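You operate a simulated robot arm through the tools that you are given. There is no shell and no other tool. Be economical: measure what you need, move in short steps, check, and stop when the job is done.

The job below is to be done with a simulated robot arm. You get a single attempt, and the scene is never put back.

Task
Put the orange plug from the pump bench on top of the grey relief valve there.
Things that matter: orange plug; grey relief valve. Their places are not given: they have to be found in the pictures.

It is judged by the outcome, as a careful person would: the job done as asked, and still so three seconds after it is handed in. It fails if anything else is knocked over, pushed out of place, dropped, spilled or broken.

Robot
A 7-joint arm with a two-finger parallel gripper, fixed in place. Base frame: the origin is at the foot of the arm, x ahead of it, y to its left, z up; the work surface is at about z = 0. Units: m, rad, N and s.
With the tool pointing down near the work surface it reaches from about 0.22 to 0.58 m from the base axis. Its first joint turns from -1.152 to 1.152 rad. Payload 2.5 kg.
Tool frame: the origin (TCP) lies between the finger pads and is the grasp point; the fingertips stand 0.023 m ahead of it; z points along the fingers, y is the line along which they close. The gripper opens to 0.094 m. The fingers are 0.038 m wide and 0.01 m thick; the gripper's body (0.054 by 0.096 m) begins 0.039 m behind the TCP.
Orientation is that of the tool frame in the base frame, as [roll, pitch, yaw] about the fixed x, y, z axes, in that order (R = Rz(yaw) Ry(pitch) Rx(roll)). With the fingers straight down and closing along the base's y, the tool's x points along the base's -x, its y along +y and its z along -z.

Tools
- The arm moves only by the tool apply_moves. Its argument "series" is a list of rows, each a list of 3 entries, a list of its own where there are three numbers: the shift along the tool's x, y, z in cm, then the turn, a rotation vector about the tool's x, y, z in rad, then the opening, from 0 (shut) to 1 (fully open). In form: [[[x, y, z], [rx, ry, rz], gripper], ...]. A call has 1 to 10 rows; each row shifts and turns the commanded pose from where the row before left it, along the tool's axes as they then stand. Rows are played at 5 a second. More than 0.05 m and 0.15 rad between two rows, or a gripper value outside its range, and nothing of the call is played. A pose out of reach is approached as far as the arm can. The call stops where the force on the tool passes 40 N (or 10 N more than at its start, if that is more) or the arm is blocked; 0.2 s more then pass. The fingers move at their own pace (about 0.108 m/s each) and stop on an object; they squeeze with about 27 N. The grip force told is the motor's: it shows also when the fingers shut on nothing. Time passes only in rows, and 0.2 s behind the last, so rows that do not move let the fingers close. The reply holds the time, the measured pose of the TCP, the force on the tool along the base axes, the opening and the grip force, in the units named above and with some noise, and new pictures: "show" is both (left out), scene, wrist or none.
- Cameras (640 x 400 px; columns grow to the right, rows downward): "scene" is fixed at [0.1071, -0.3958, 0.5563]; the picture's right is [0.91, -0.42, 0.00], its down [-0.20, -0.42, -0.89] and it looks along [0.38, 0.80, -0.46] (base axes); focal length 316 px, centre (320, 200). "wrist" rides on the gripper at [-0.039, 0, -0.044] in the tool frame; the picture's right is [0.00, -1.00, 0.00], its down [0.97, 0.00, -0.24] and it looks along [0.24, 0.00, 0.97] (tool axes); focal length 218 px, centre (320, 200).
- pixel_to_xyz(camera, pixels): there is no depth. For up to 12 entries [column, row, z] of the newest picture of that camera ("zoom" is the newest enlarged one), the place [x, y] in the base frame at which the ray of that pixel passes the height z, good to about 0.002 m. No time passes.
- inspect(camera, box): a new picture of the part [left, top, right, bottom] of that camera's present view, enlarged. No time passes.
- job_done(): hands the job in; it is judged then, once.

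Go step by step. Measure first, check grasps and placings, and put right what went wrong. The budget is 60 turns and 120 pictures, counting those below and the enlarged ones. Unless the task says otherwise, let go and move clear before handing in, and close with one line.

The tools are called by a JSON object that holds its "name" and its "arguments". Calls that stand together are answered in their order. apply_moves: Moves the arm, as the interface text tells. Its arguments: {"type":"object","properties":{"series":{"type":"array"},"show":{"type":"string","enum":["both","scene","wrist","none"]}},"required":["series"]} The other tools are called the same way: pixel_to_xyz (camera, pixels) gives the place at which the rays of pixels pass given heights; inspect (camera, box) takes an enlarged picture of a part of a camera's view; job_done () hands the job in.

At the start:

```text
clock: 0.0
ee_pos: [0.3111, 0.2239, 0.3952]
tcp_rot: [-3.141, 0.002, -3.141]
force: [0.1, 0.2, 0.3]
gripper_width: 0.094
grip_force: 0.0
```

scene: 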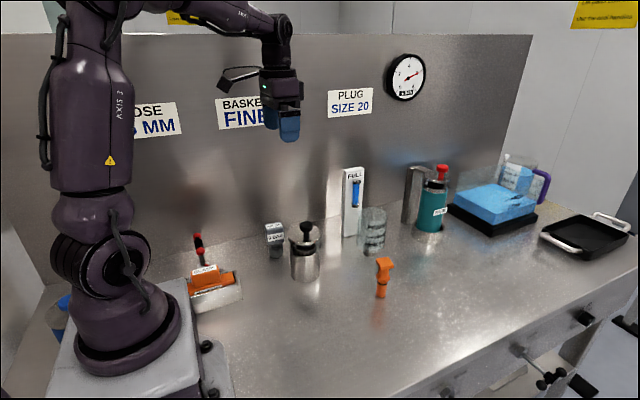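
wrist: 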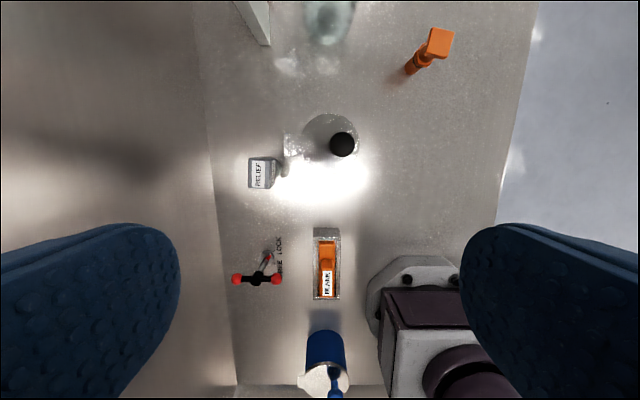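

The orange plug seems to be at scene (383,278), and the grey block labelled RELIEF is at scene (275,240) and wrist (263,173). I'll zoom in on both.

{"name": "inspect", "arguments": {"camera": "scene", "box": [340, 240, 420, 310]}}

{"name": "inspect", "arguments": {"camera": "scene", "box": [240, 205, 340, 290]}}

{"name": "inspect", "arguments": {"camera": "wrist", "box": [220, 0, 480, 220]}}

{"name": "pixel_to_xyz", "arguments": {"camera": "scene", "pixels": [[381, 296, 0.0], [384, 262, 0.07], [384, 262, 0.09], [275, 258, 0.0], [275, 226, 0.06], [275, 226, 0.08]]}}

{"name": "pixel_to_xyz", "arguments": {"camera": "wrist", "pixels": [[408, 72, 0.0], [438, 42, 0.07], [438, 42, 0.09], [262, 173, 0.06], [262, 173, 0.08], [263, 173, 0.0]]}}

```text
5.71 times, centred on (380, 275) of scene
```

zoom: 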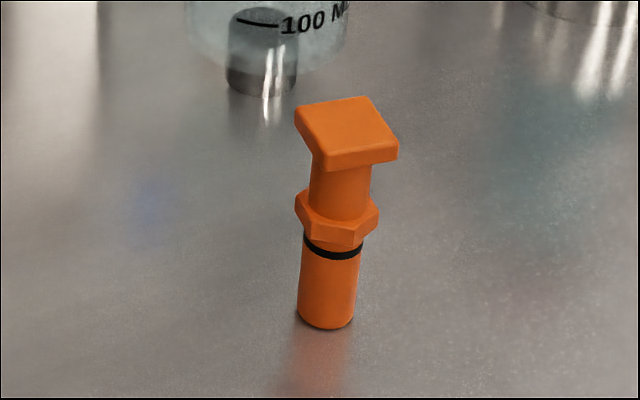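

```text
4.71 times, centred on (290, 248) of scene
```

zoom: 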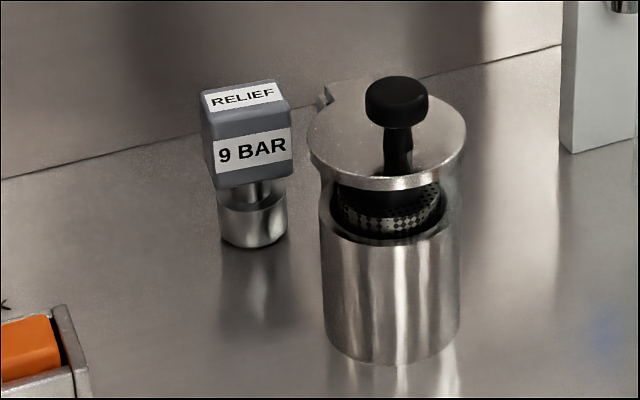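

```text
1.82 times, centred on (350, 110) of wrist
```

zoom: 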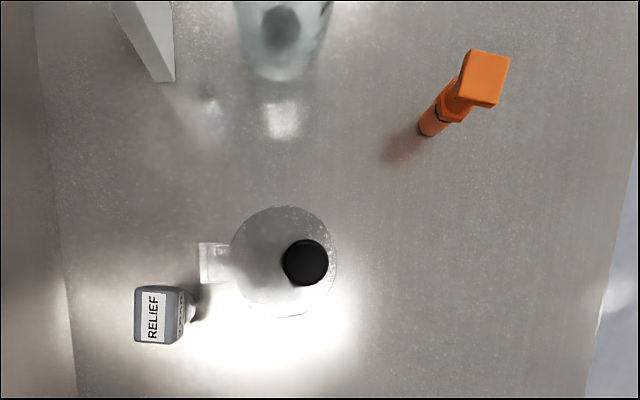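

```text
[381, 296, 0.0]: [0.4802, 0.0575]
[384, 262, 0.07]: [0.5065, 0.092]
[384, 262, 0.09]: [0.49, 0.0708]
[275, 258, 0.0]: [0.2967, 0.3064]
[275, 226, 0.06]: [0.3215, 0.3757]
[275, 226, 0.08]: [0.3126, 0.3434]
```

```text
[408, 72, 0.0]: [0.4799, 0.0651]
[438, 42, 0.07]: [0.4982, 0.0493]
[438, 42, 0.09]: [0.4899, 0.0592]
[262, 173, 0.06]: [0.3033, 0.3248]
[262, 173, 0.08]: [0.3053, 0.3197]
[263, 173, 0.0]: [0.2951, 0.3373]
```

The standing plug is at about (0.482,0.063) and roughly 0.095 m tall. There is a second orange item labelled at wrist (326,270), so I'll check that before picking.

{"name": "inspect", "arguments": {"camera": "wrist", "box": [220, 210, 380, 310]}}

{"name": "inspect", "arguments": {"camera": "scene", "box": [175, 225, 255, 320]}}

{"name": "pixel_to_xyz", "arguments": {"camera": "scene", "pixels": [[383, 261, 0.095], [383, 261, 0.1], [275, 225, 0.09], [275, 225, 0.1], [381, 278, 0.05], [283, 245, 0.05]]}}

{"name": "pixel_to_xyz", "arguments": {"camera": "wrist", "pixels": [[441, 43, 0.095], [441, 43, 0.1], [260, 174, 0.09], [260, 174, 0.1], [275, 159, 0.095], [249, 188, 0.095]]}}

```text
4.00 times, centred on (300, 260) of wrist
```

zoom: 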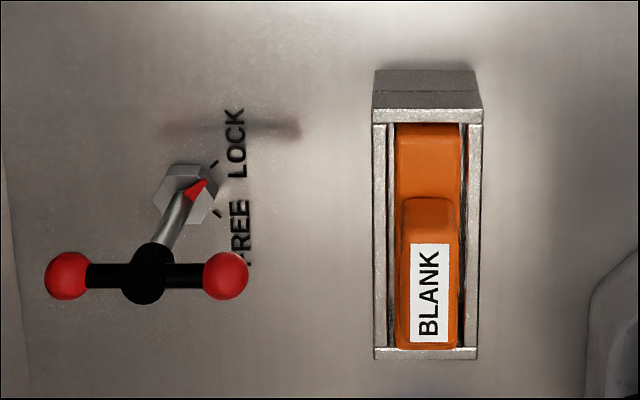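

```text
4.21 times, centred on (215, 272) of scene
```

zoom: 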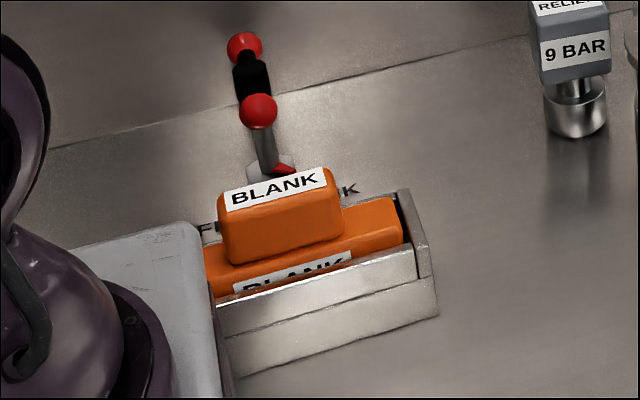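

```text
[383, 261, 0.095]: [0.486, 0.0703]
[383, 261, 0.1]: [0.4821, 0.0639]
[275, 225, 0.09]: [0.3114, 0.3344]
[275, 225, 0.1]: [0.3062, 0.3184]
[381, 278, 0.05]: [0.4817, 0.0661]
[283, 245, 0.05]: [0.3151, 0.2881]
```

```text
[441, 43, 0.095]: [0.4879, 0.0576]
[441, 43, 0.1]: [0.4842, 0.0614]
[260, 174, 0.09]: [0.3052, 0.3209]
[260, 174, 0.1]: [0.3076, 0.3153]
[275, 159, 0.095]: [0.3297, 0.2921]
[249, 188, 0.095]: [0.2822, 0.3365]
```

The items in the tray are blanks, so the standing orange piece is the plug: top at z≈0.10, located at (0.483,0.062). The valve top is also at z≈0.10, near (0.307,0.317). I'll move above the plug for a closer look.

{"name": "apply_moves", "arguments": {"series": [[[-2.85, -2.68, 2], [0, 0, 0], 1], [[-2.85, -2.68, 2], [0, 0, 0], 1], [[-2.85, -2.68, 2], [0, 0, 0], 1], [[-2.85, -2.68, 2], [0, 0, 0], 1], [[-2.85, -2.68, 2], [0, 0, 0], 1], [[-2.85, -2.68, 2], [0, 0, 0], 1], [[0, 0, 0], [0, 0, 0], 1], [[0, 0, 0], [0, 0, 0], 1]]}}

```text
clock: 1.8
ee_pos: [0.4806, 0.0632, 0.2743]
tcp_rot: [3.141, 0.0, -3.141]
force: [-0.5, 0.5, -0.7]
gripper_width: 0.094
grip_force: 0.0
```

scene: 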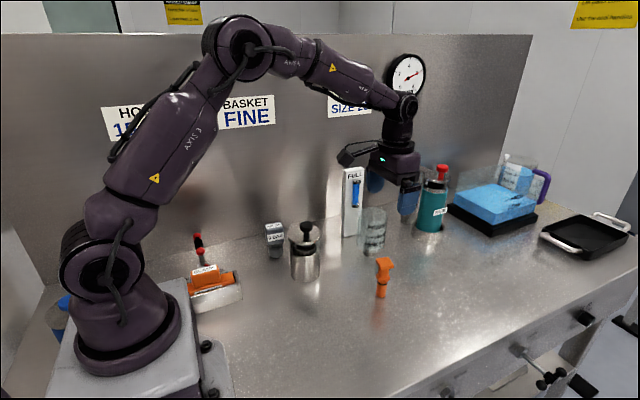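
wrist: 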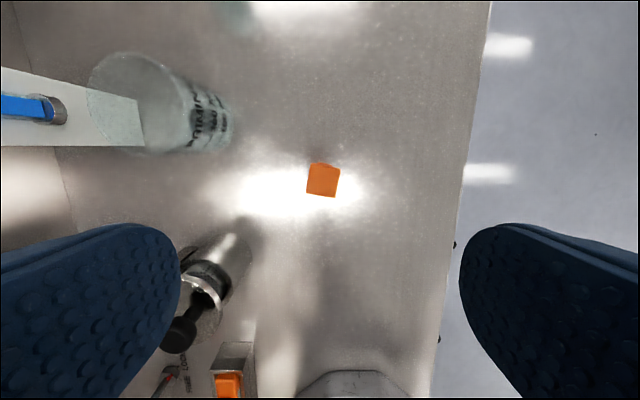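

{"name": "inspect", "arguments": {"camera": "wrist", "box": [280, 140, 360, 220]}}

{"name": "pixel_to_xyz", "arguments": {"camera": "wrist", "pixels": [[323, 180, 0.1], [311, 163, 0.1], [340, 168, 0.1], [336, 197, 0.1], [307, 193, 0.1]]}}

```text
5.00 times, centred on (320, 180) of wrist
```

zoom: 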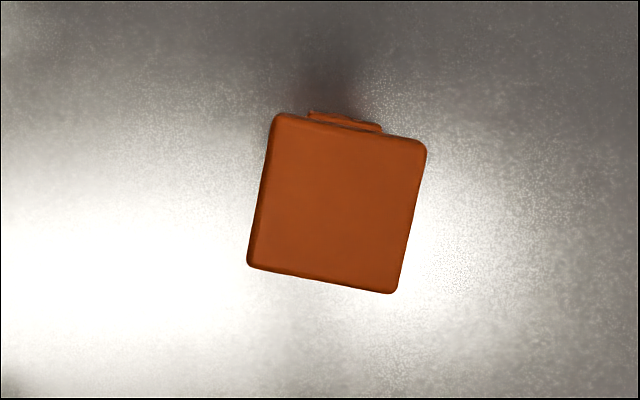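

```text
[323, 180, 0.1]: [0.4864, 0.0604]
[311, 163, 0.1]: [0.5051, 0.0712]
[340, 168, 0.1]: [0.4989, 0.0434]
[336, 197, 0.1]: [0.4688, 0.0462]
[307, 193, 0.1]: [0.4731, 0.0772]
```

The plug head is a ~28 mm square centred at (0.4855,0.0603), turned about 0.19 rad. I'll align, partly close to stay clear of the beaker, and descend to just above it.

{"name": "apply_moves", "arguments": {"series": [[[-0.47, -0.28, 0], [0, 0, 0], 0.6], [[0, 0, 0], [0, 0, 0.095], 0.6], [[0, 0, 0], [0, 0, 0.095], 0.6], [[0, 0, 4], [0, 0, 0], 0.6], [[0, 0, 4], [0, 0, 0], 0.6], [[0, 0, 4], [0, 0, 0], 0.6], [[0, 0, 0], [0, 0, 0], 0.6], [[0, 0, 0], [0, 0, 0], 0.6]]}}

```text
clock: 3.6
ee_pos: [0.4836, 0.0609, 0.1545]
tcp_rot: [-3.142, -0.002, 2.951]
force: [0.6, -0.2, -0.7]
gripper_width: 0.0565
grip_force: 0.1
```

scene: 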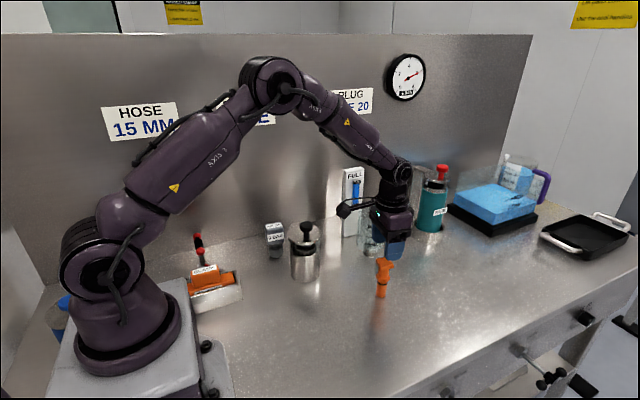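
wrist: 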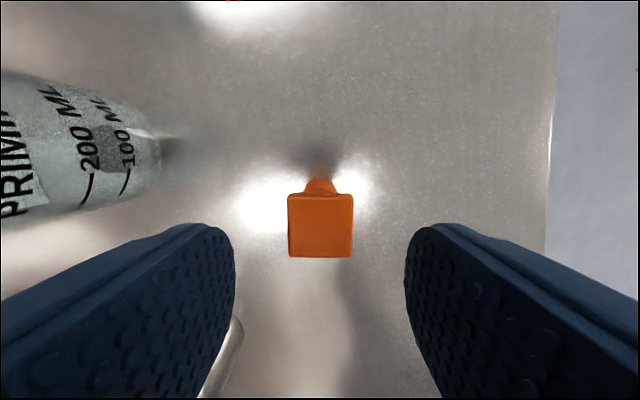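

The head is centred between the fingers (square at columns 288–353) and its edges line up. I'll descend 6.3 cm and close.

{"name": "apply_moves", "arguments": {"series": [[[-0.2, 0, 3.2], [0, 0, 0], 0.6], [[0, 0, 3.1], [0, 0, 0], 0.6], [[0, 0, 0], [0, 0, 0], 0.6], [[0, 0, 0], [0, 0, 0], 0.2], [[0, 0, 0], [0, 0, 0], 0.1], [[0, 0, 0], [0, 0, 0], 0.0], [[0, 0, 0], [0, 0, 0], 0.0]]}}

```text
clock: 5.2
ee_pos: [0.4858, 0.0589, 0.0908]
tcp_rot: [3.14, 0.0, 2.952]
force: [0.9, -0.2, -0.1]
gripper_width: 0.0228
grip_force: 26.5
```

scene: 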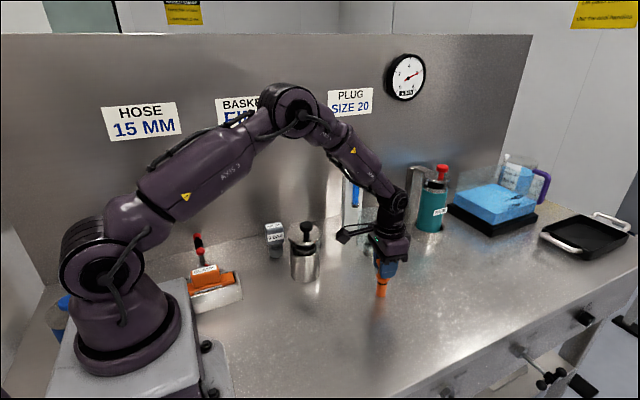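
wrist: 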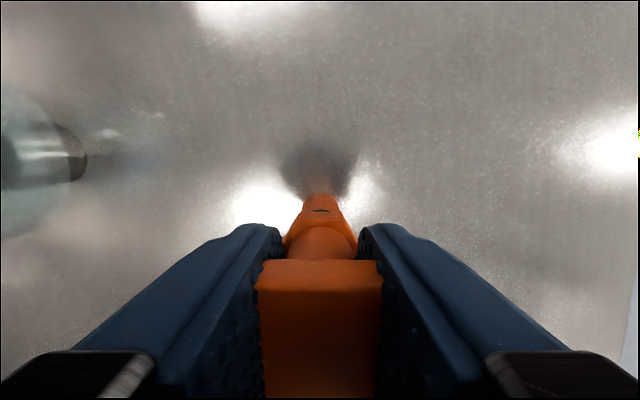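

Grip force is 26.5 N at 22.8 mm width, so the plug is held. I'll lift a little and check.

{"name": "apply_moves", "arguments": {"series": [[[0, 0, -2], [0, 0, 0], 0], [[0, 0, -4], [0, 0, 0], 0], [[0, 0, -4], [0, 0, 0], 0], [[0, 0, -4], [0, 0, 0], 0], [[0, 0, 0], [0, 0, 0], 0], [[0, 0, 0], [0, 0, 0], 0]]}}

{"name": "inspect", "arguments": {"camera": "scene", "box": [330, 160, 440, 260]}}

```text
clock: 6.6
ee_pos: [0.4867, 0.0591, 0.2317]
tcp_rot: [-3.141, -0.001, 2.95]
force: [1.2, 1.0, 0.2]
gripper_width: 0.0227
grip_force: 27.3
```

scene: 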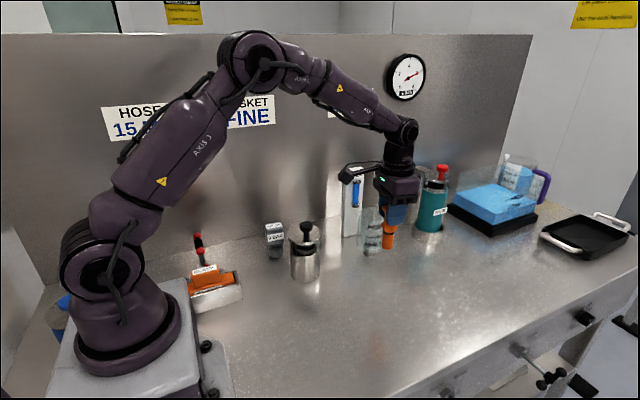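
wrist: 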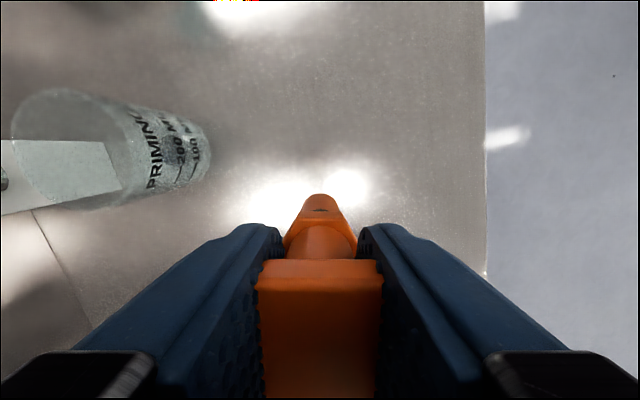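

```text
4.00 times, centred on (385, 210) of scene
```

zoom: 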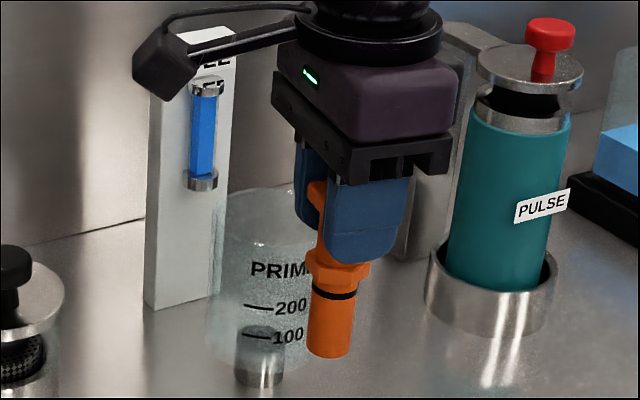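

The plug is held upright and its O-ring end hangs free. I'll check its lower-end position and measure the valve's top face in detail.

{"name": "pixel_to_xyz", "arguments": {"camera": "zoom", "pixels": [[331, 349, 0.141], [331, 345, 0.141], [336, 262, 0.19]]}}

{"name": "inspect", "arguments": {"camera": "scene", "box": [255, 212, 303, 266]}}

```text
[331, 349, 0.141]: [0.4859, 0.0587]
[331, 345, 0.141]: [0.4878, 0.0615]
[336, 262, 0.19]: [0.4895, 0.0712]
```

```text
7.41 times, centred on (279, 239) of scene
```

zoom: 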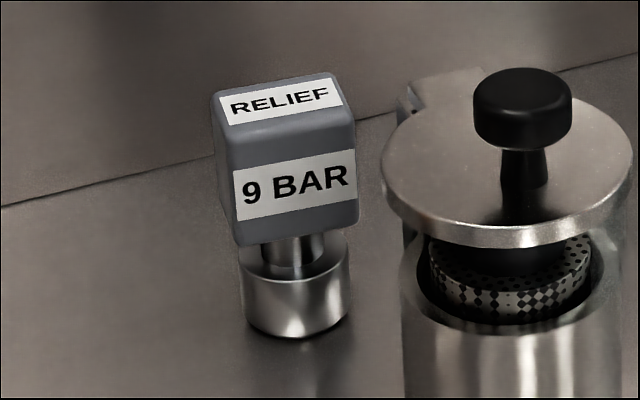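

{"name": "pixel_to_xyz", "arguments": {"camera": "zoom", "pixels": [[296, 312, 0.0], [292, 339, 0.0], [282, 109, 0.08], [282, 109, 0.09], [282, 109, 0.1], [282, 109, 0.105], [214, 95, 0.1], [332, 75, 0.1], [355, 122, 0.1], [230, 147, 0.1], [243, 318, 0.0], [348, 315, 0.0]]}}

```text
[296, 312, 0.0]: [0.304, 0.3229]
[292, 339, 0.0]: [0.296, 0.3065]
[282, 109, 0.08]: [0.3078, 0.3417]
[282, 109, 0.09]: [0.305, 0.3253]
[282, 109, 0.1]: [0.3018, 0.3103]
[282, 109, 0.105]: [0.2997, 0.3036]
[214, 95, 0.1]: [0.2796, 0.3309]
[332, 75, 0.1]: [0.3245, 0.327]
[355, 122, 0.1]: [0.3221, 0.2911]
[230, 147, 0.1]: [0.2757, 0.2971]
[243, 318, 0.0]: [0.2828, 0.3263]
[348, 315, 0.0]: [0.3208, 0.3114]
```

The valve top is about 44×35 mm, centred at about (0.3045,0.321) with z≈0.092. I'll raise the plug, square the yaw and carry it back and then left at a safe height.

{"name": "apply_moves", "arguments": {"series": [[[0, 0, -3.5], [0, 0, -0.095], 0], [[0, 0, -3.5], [0, 0, -0.095], 0], [[4.5, 0, 0], [0, 0, 0], 0], [[4.5, 0, 0], [0, 0, 0], 0], [[4.5, 0, 0], [0, 0, 0], 0], [[4.5, 0, 0], [0, 0, 0], 0], [[0, 4.3, 0], [0, 0, 0], 0], [[0, 4.3, 0], [0, 0, 0], 0], [[0, 4.3, 0], [0, 0, 0], 0], [[0, 0, 0], [0, 0, 0], 0]], "show": "scene"}}

```text
clock: 8.8
ee_pos: [0.3074, 0.1891, 0.3021]
tcp_rot: [3.14, 0.002, -3.141]
force: [0.7, 0.1, -1.0]
gripper_width: 0.0227
grip_force: 27.0
```

scene: 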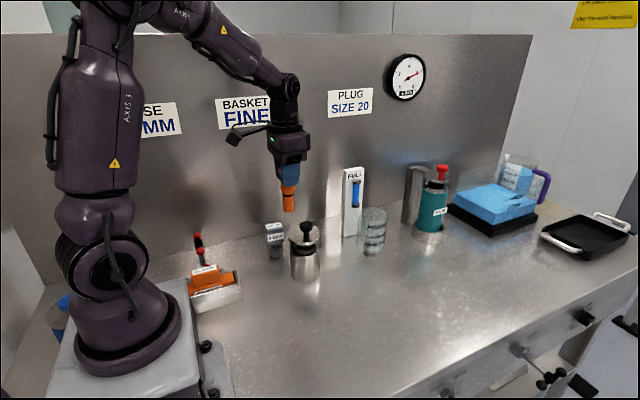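

The plug is still held and upright at (0.307,0.189). I'll go the remaining 13.2 cm in y, then lower to about 3 cm above the valve.

{"name": "apply_moves", "arguments": {"series": [[[0.3, 4.4, 0], [0, 0, 0], 0], [[0, 4.4, 0], [0, 0, 0], 0], [[0, 4.4, 0], [0, 0, 0], 0], [[0, 0, 3], [0, 0, 0], 0], [[0, 0, 3], [0, 0, 0], 0], [[0, 0, 2.5], [0, 0, 0], 0], [[0, 0, 0], [0, 0, 0], 0], [[0, 0, 0], [0, 0, 0], 0]]}}

{"name": "inspect", "arguments": {"camera": "scene", "box": [230, 160, 330, 265]}}

{"name": "inspect", "arguments": {"camera": "wrist", "box": [240, 130, 400, 270]}}

```text
clock: 10.6
ee_pos: [0.305, 0.3187, 0.2165]
tcp_rot: [-3.141, 0.002, -3.141]
force: [-0.2, -0.2, -0.3]
gripper_width: 0.0227
grip_force: 26.7
```

scene: 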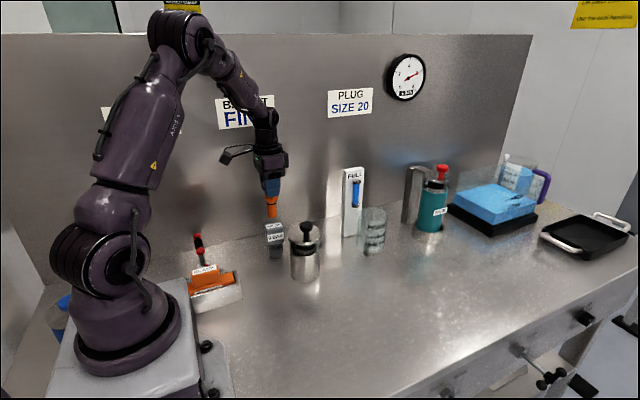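
wrist: 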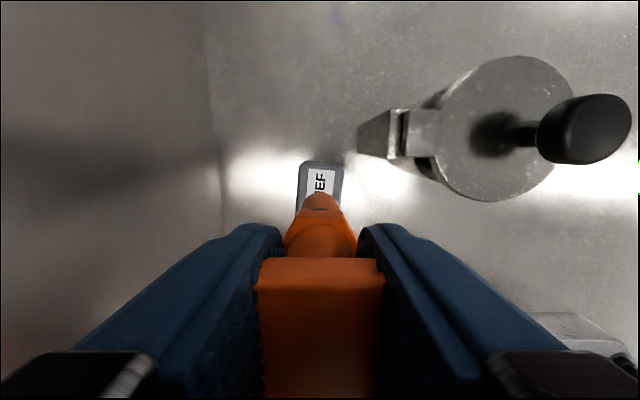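

```text
3.81 times, centred on (280, 212) of scene
```

zoom: 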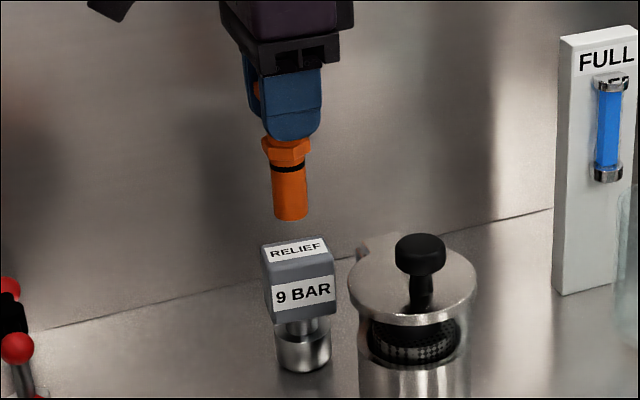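

```text
2.86 times, centred on (320, 200) of wrist
```

zoom: 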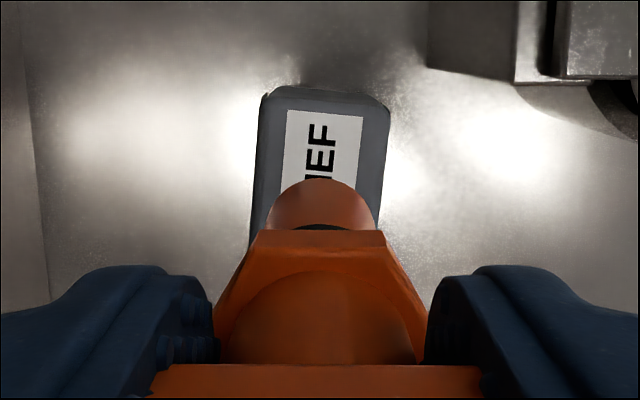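

The plug bottom hangs above the valve and looks nearly centred. I'll measure the visible top-face edges to check the alignment.

{"name": "pixel_to_xyz", "arguments": {"camera": "zoom", "pixels": [[265, 95, 0.092], [388, 107, 0.092], [326, 95, 0.092], [252, 220, 0.092], [378, 215, 0.092], [320, 180, 0.126]]}}

{"name": "pixel_to_xyz", "arguments": {"camera": "scene", "pixels": [[272.4, 217, 0.126], [272.4, 216, 0.126], [274, 225, 0.092], [274, 225, 0.096]]}}

```text
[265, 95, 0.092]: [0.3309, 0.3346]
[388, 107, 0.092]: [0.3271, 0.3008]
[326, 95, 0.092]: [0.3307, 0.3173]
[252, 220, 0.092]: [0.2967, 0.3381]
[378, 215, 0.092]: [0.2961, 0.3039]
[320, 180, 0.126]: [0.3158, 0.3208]
```

```text
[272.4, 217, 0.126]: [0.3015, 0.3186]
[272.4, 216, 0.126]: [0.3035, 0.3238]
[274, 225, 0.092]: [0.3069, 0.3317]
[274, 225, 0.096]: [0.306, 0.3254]
```

The valve top centre comes out at about (0.306,0.321). I'll correct by 1–2 mm and lower to just above contact.

{"name": "apply_moves", "arguments": {"series": [[[-0.1, 0.2, 1], [0, 0, 0], 0], [[0, 0, 1], [0, 0, 0], 0], [[0, 0, 0.6], [0, 0, 0], 0], [[0, 0, 0], [0, 0, 0], 0]], "show": "none"}}

{"name": "inspect", "arguments": {"camera": "scene", "box": [250, 190, 310, 265]}}

```text
clock: 11.6
ee_pos: [0.3048, 0.3224, 0.1905]
tcp_rot: [3.14, -0.001, 3.14]
force: [-0.5, 0.3, -0.1]
gripper_width: 0.0227
grip_force: 26.8
```

```text
5.33 times, centred on (280, 228) of scene
```

zoom: 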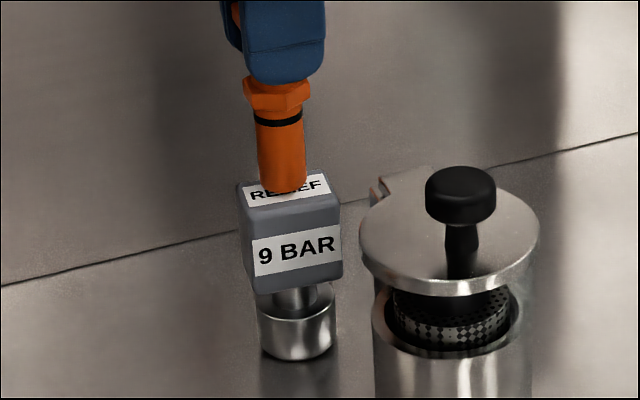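

The plug end is over the middle of the top face and close to it. I'll lower in 2 mm steps and watch the force.

{"name": "apply_moves", "arguments": {"series": [[[0, 0, 0.2], [0, 0, 0], 0], [[0, 0, 0.2], [0, 0, 0], 0], [[0, 0, 0], [0, 0, 0], 0]], "show": "none"}}

```text
clock: 12.4
ee_pos: [0.3052, 0.3228, 0.186]
tcp_rot: [-3.141, -0.001, 3.141]
force: [0.1, -0.5, 0.7]
gripper_width: 0.0229
grip_force: 27.3
```

There is no contact yet at z=0.186, so I'll keep lowering in small steps.

{"name": "apply_moves", "arguments": {"series": [[[0, 0, 0.15], [0, 0, 0], 0], [[0, 0, 0], [0, 0, 0], 0]], "show": "none"}}

{"name": "inspect", "arguments": {"camera": "scene", "box": [250, 190, 310, 265]}}

```text
clock: 13.0
ee_pos: [0.3058, 0.3225, 0.1863]
tcp_rot: [3.139, 0.002, 3.141]
force: [-1.8, -1.1, 18.4]
gripper_width: 0.0227
grip_force: 27.0
```

```text
5.33 times, centred on (280, 228) of scene
```

zoom: 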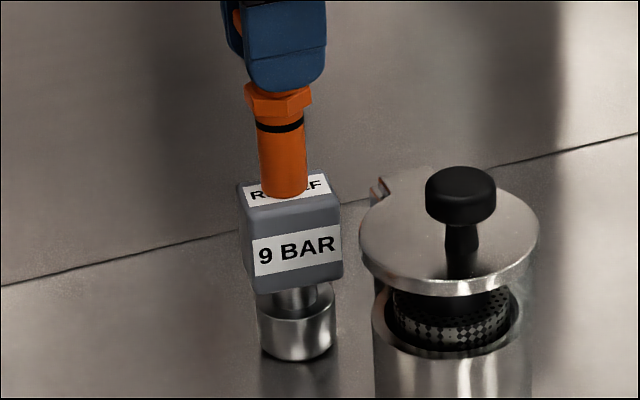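

Contact shows as 18 N in z. I'll ease off 1 mm and check that the plug foot is centred before letting go.

{"name": "pixel_to_xyz", "arguments": {"camera": "zoom", "pixels": [[286, 190, 0.0955], [287, 198, 0.0955], [245, 211, 0.0955], [338, 201, 0.0955], [238, 184, 0.0955]]}}

{"name": "apply_moves", "arguments": {"series": [[[0, 0, -0.1], [0, 0, 0], 0], [[0, 0, 0], [0, 0, 0], 0]], "show": "none"}}

```text
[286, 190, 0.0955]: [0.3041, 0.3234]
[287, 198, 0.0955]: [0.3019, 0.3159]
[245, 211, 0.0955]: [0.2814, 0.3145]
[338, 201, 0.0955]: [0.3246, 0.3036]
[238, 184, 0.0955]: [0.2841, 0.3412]
```

```text
clock: 13.6
ee_pos: [0.3057, 0.3206, 0.1857]
tcp_rot: [3.139, 0.001, -3.141]
force: [0.3, 1.4, 14.7]
gripper_width: 0.023
grip_force: 27.3
```

The foot is well centred, but the push is still 14.7 N, so I'll ease up a little more.

{"name": "apply_moves", "arguments": {"series": [[[0, 0, -0.05], [0, 0, 0], 0], [[0, 0, 0], [0, 0, 0], 0]], "show": "none"}}

```text
clock: 14.2
ee_pos: [0.3063, 0.3228, 0.1851]
tcp_rot: [-3.142, -0.001, 3.141]
force: [1.4, 1.5, 6.8]
gripper_width: 0.0227
grip_force: 27.0
```

Light contact remains at 7 N. I'll open gradually, only partway because the wall is close.

{"name": "apply_moves", "arguments": {"series": [[[0, 0, -0.03], [0, 0, 0], 0], [[0, 0, 0], [0, 0, 0], 0.27], [[0, 0, 0], [0, 0, 0], 0.32], [[0, 0, 0], [0, 0, 0], 0.4], [[0, 0, 0], [0, 0, 0], 0.5], [[0, 0, 0], [0, 0, 0], 0.5]]}}

{"name": "inspect", "arguments": {"camera": "scene", "box": [240, 160, 320, 265]}}

```text
clock: 15.6
ee_pos: [0.3043, 0.3227, 0.1859]
tcp_rot: [-3.141, 0.0, -3.141]
force: [0.5, 0.2, -0.6]
gripper_width: 0.0469
grip_force: 0.0
```

scene: 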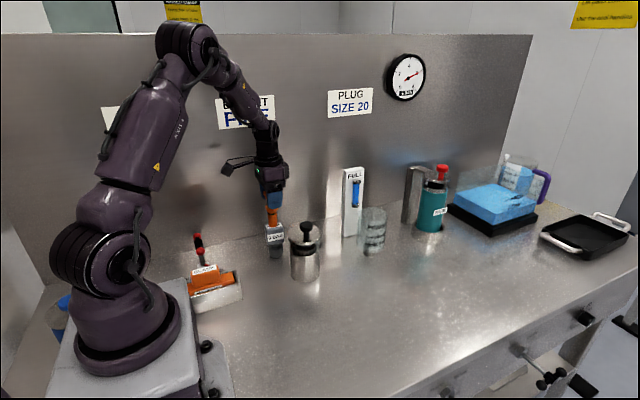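
wrist: 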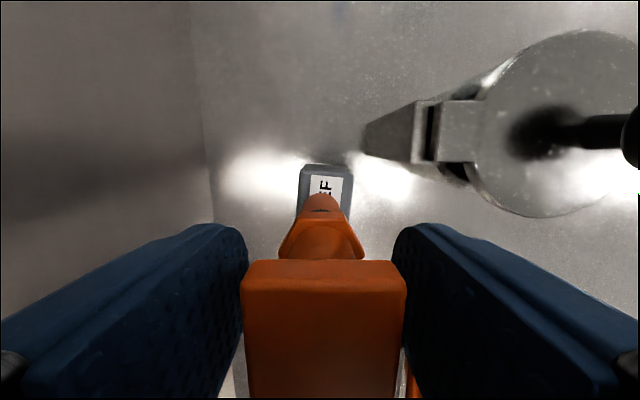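

```text
3.81 times, centred on (280, 212) of scene
```

zoom: 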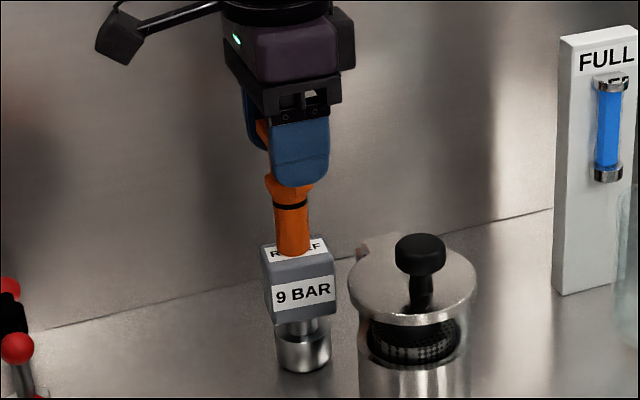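

The plug is standing on its own, the force is zero, and the fingers are clear on both sides. I'll raise straight up slowly.

{"name": "apply_moves", "arguments": {"series": [[[0, 0, -0.5], [0, 0, 0], 0.5], [[0, 0, -1], [0, 0, 0], 0.5], [[0, 0, -1.5], [0, 0, 0], 0.5], [[0, 0, -2], [0, 0, 0], 0.5], [[0, 0, -3], [0, 0, 0], 0.5], [[0, 0, -3], [0, 0, 0], 0.5], [[0, 0, 0], [0, 0, 0], 0.5]]}}

{"name": "inspect", "arguments": {"camera": "scene", "box": [240, 160, 320, 265]}}

```text
clock: 17.2
ee_pos: [0.3054, 0.322, 0.2968]
tcp_rot: [3.141, 0.0, -3.141]
force: [-1.0, 0.2, 0.4]
gripper_width: 0.0472
grip_force: 0.1
```

scene: 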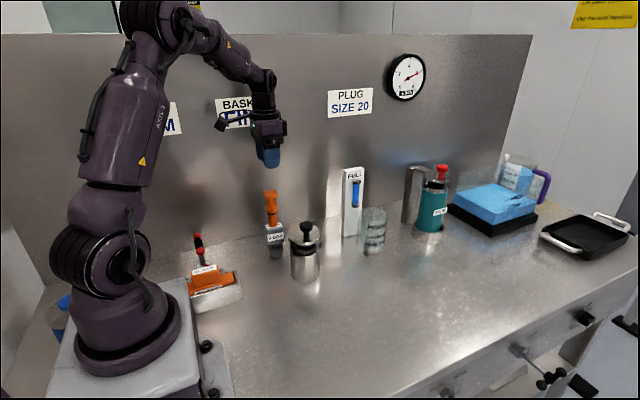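
wrist: 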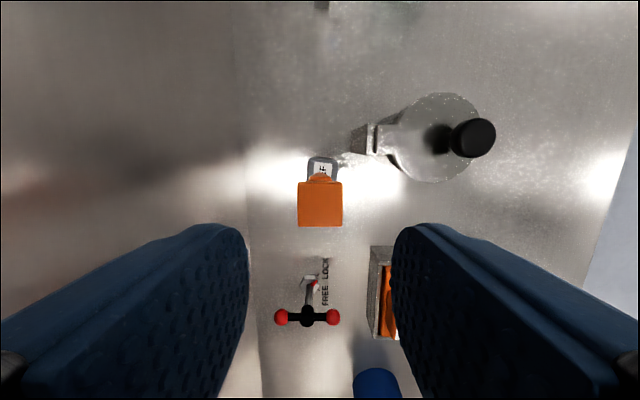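

```text
3.81 times, centred on (280, 212) of scene
```

zoom: 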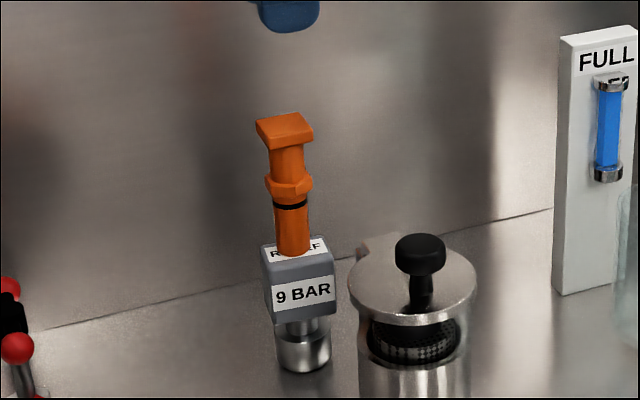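

The plug stands upright in the middle of the relief valve. Nothing else has moved, and the gripper is 11 cm above its release point. I'm handing it in.

{"name": "job_done", "arguments": {}}

```text
The job is handed in.
```

The orange plug now stands upright on top of the grey relief valve; the gripper has let go and moved clear, and nothing else was disturbed.
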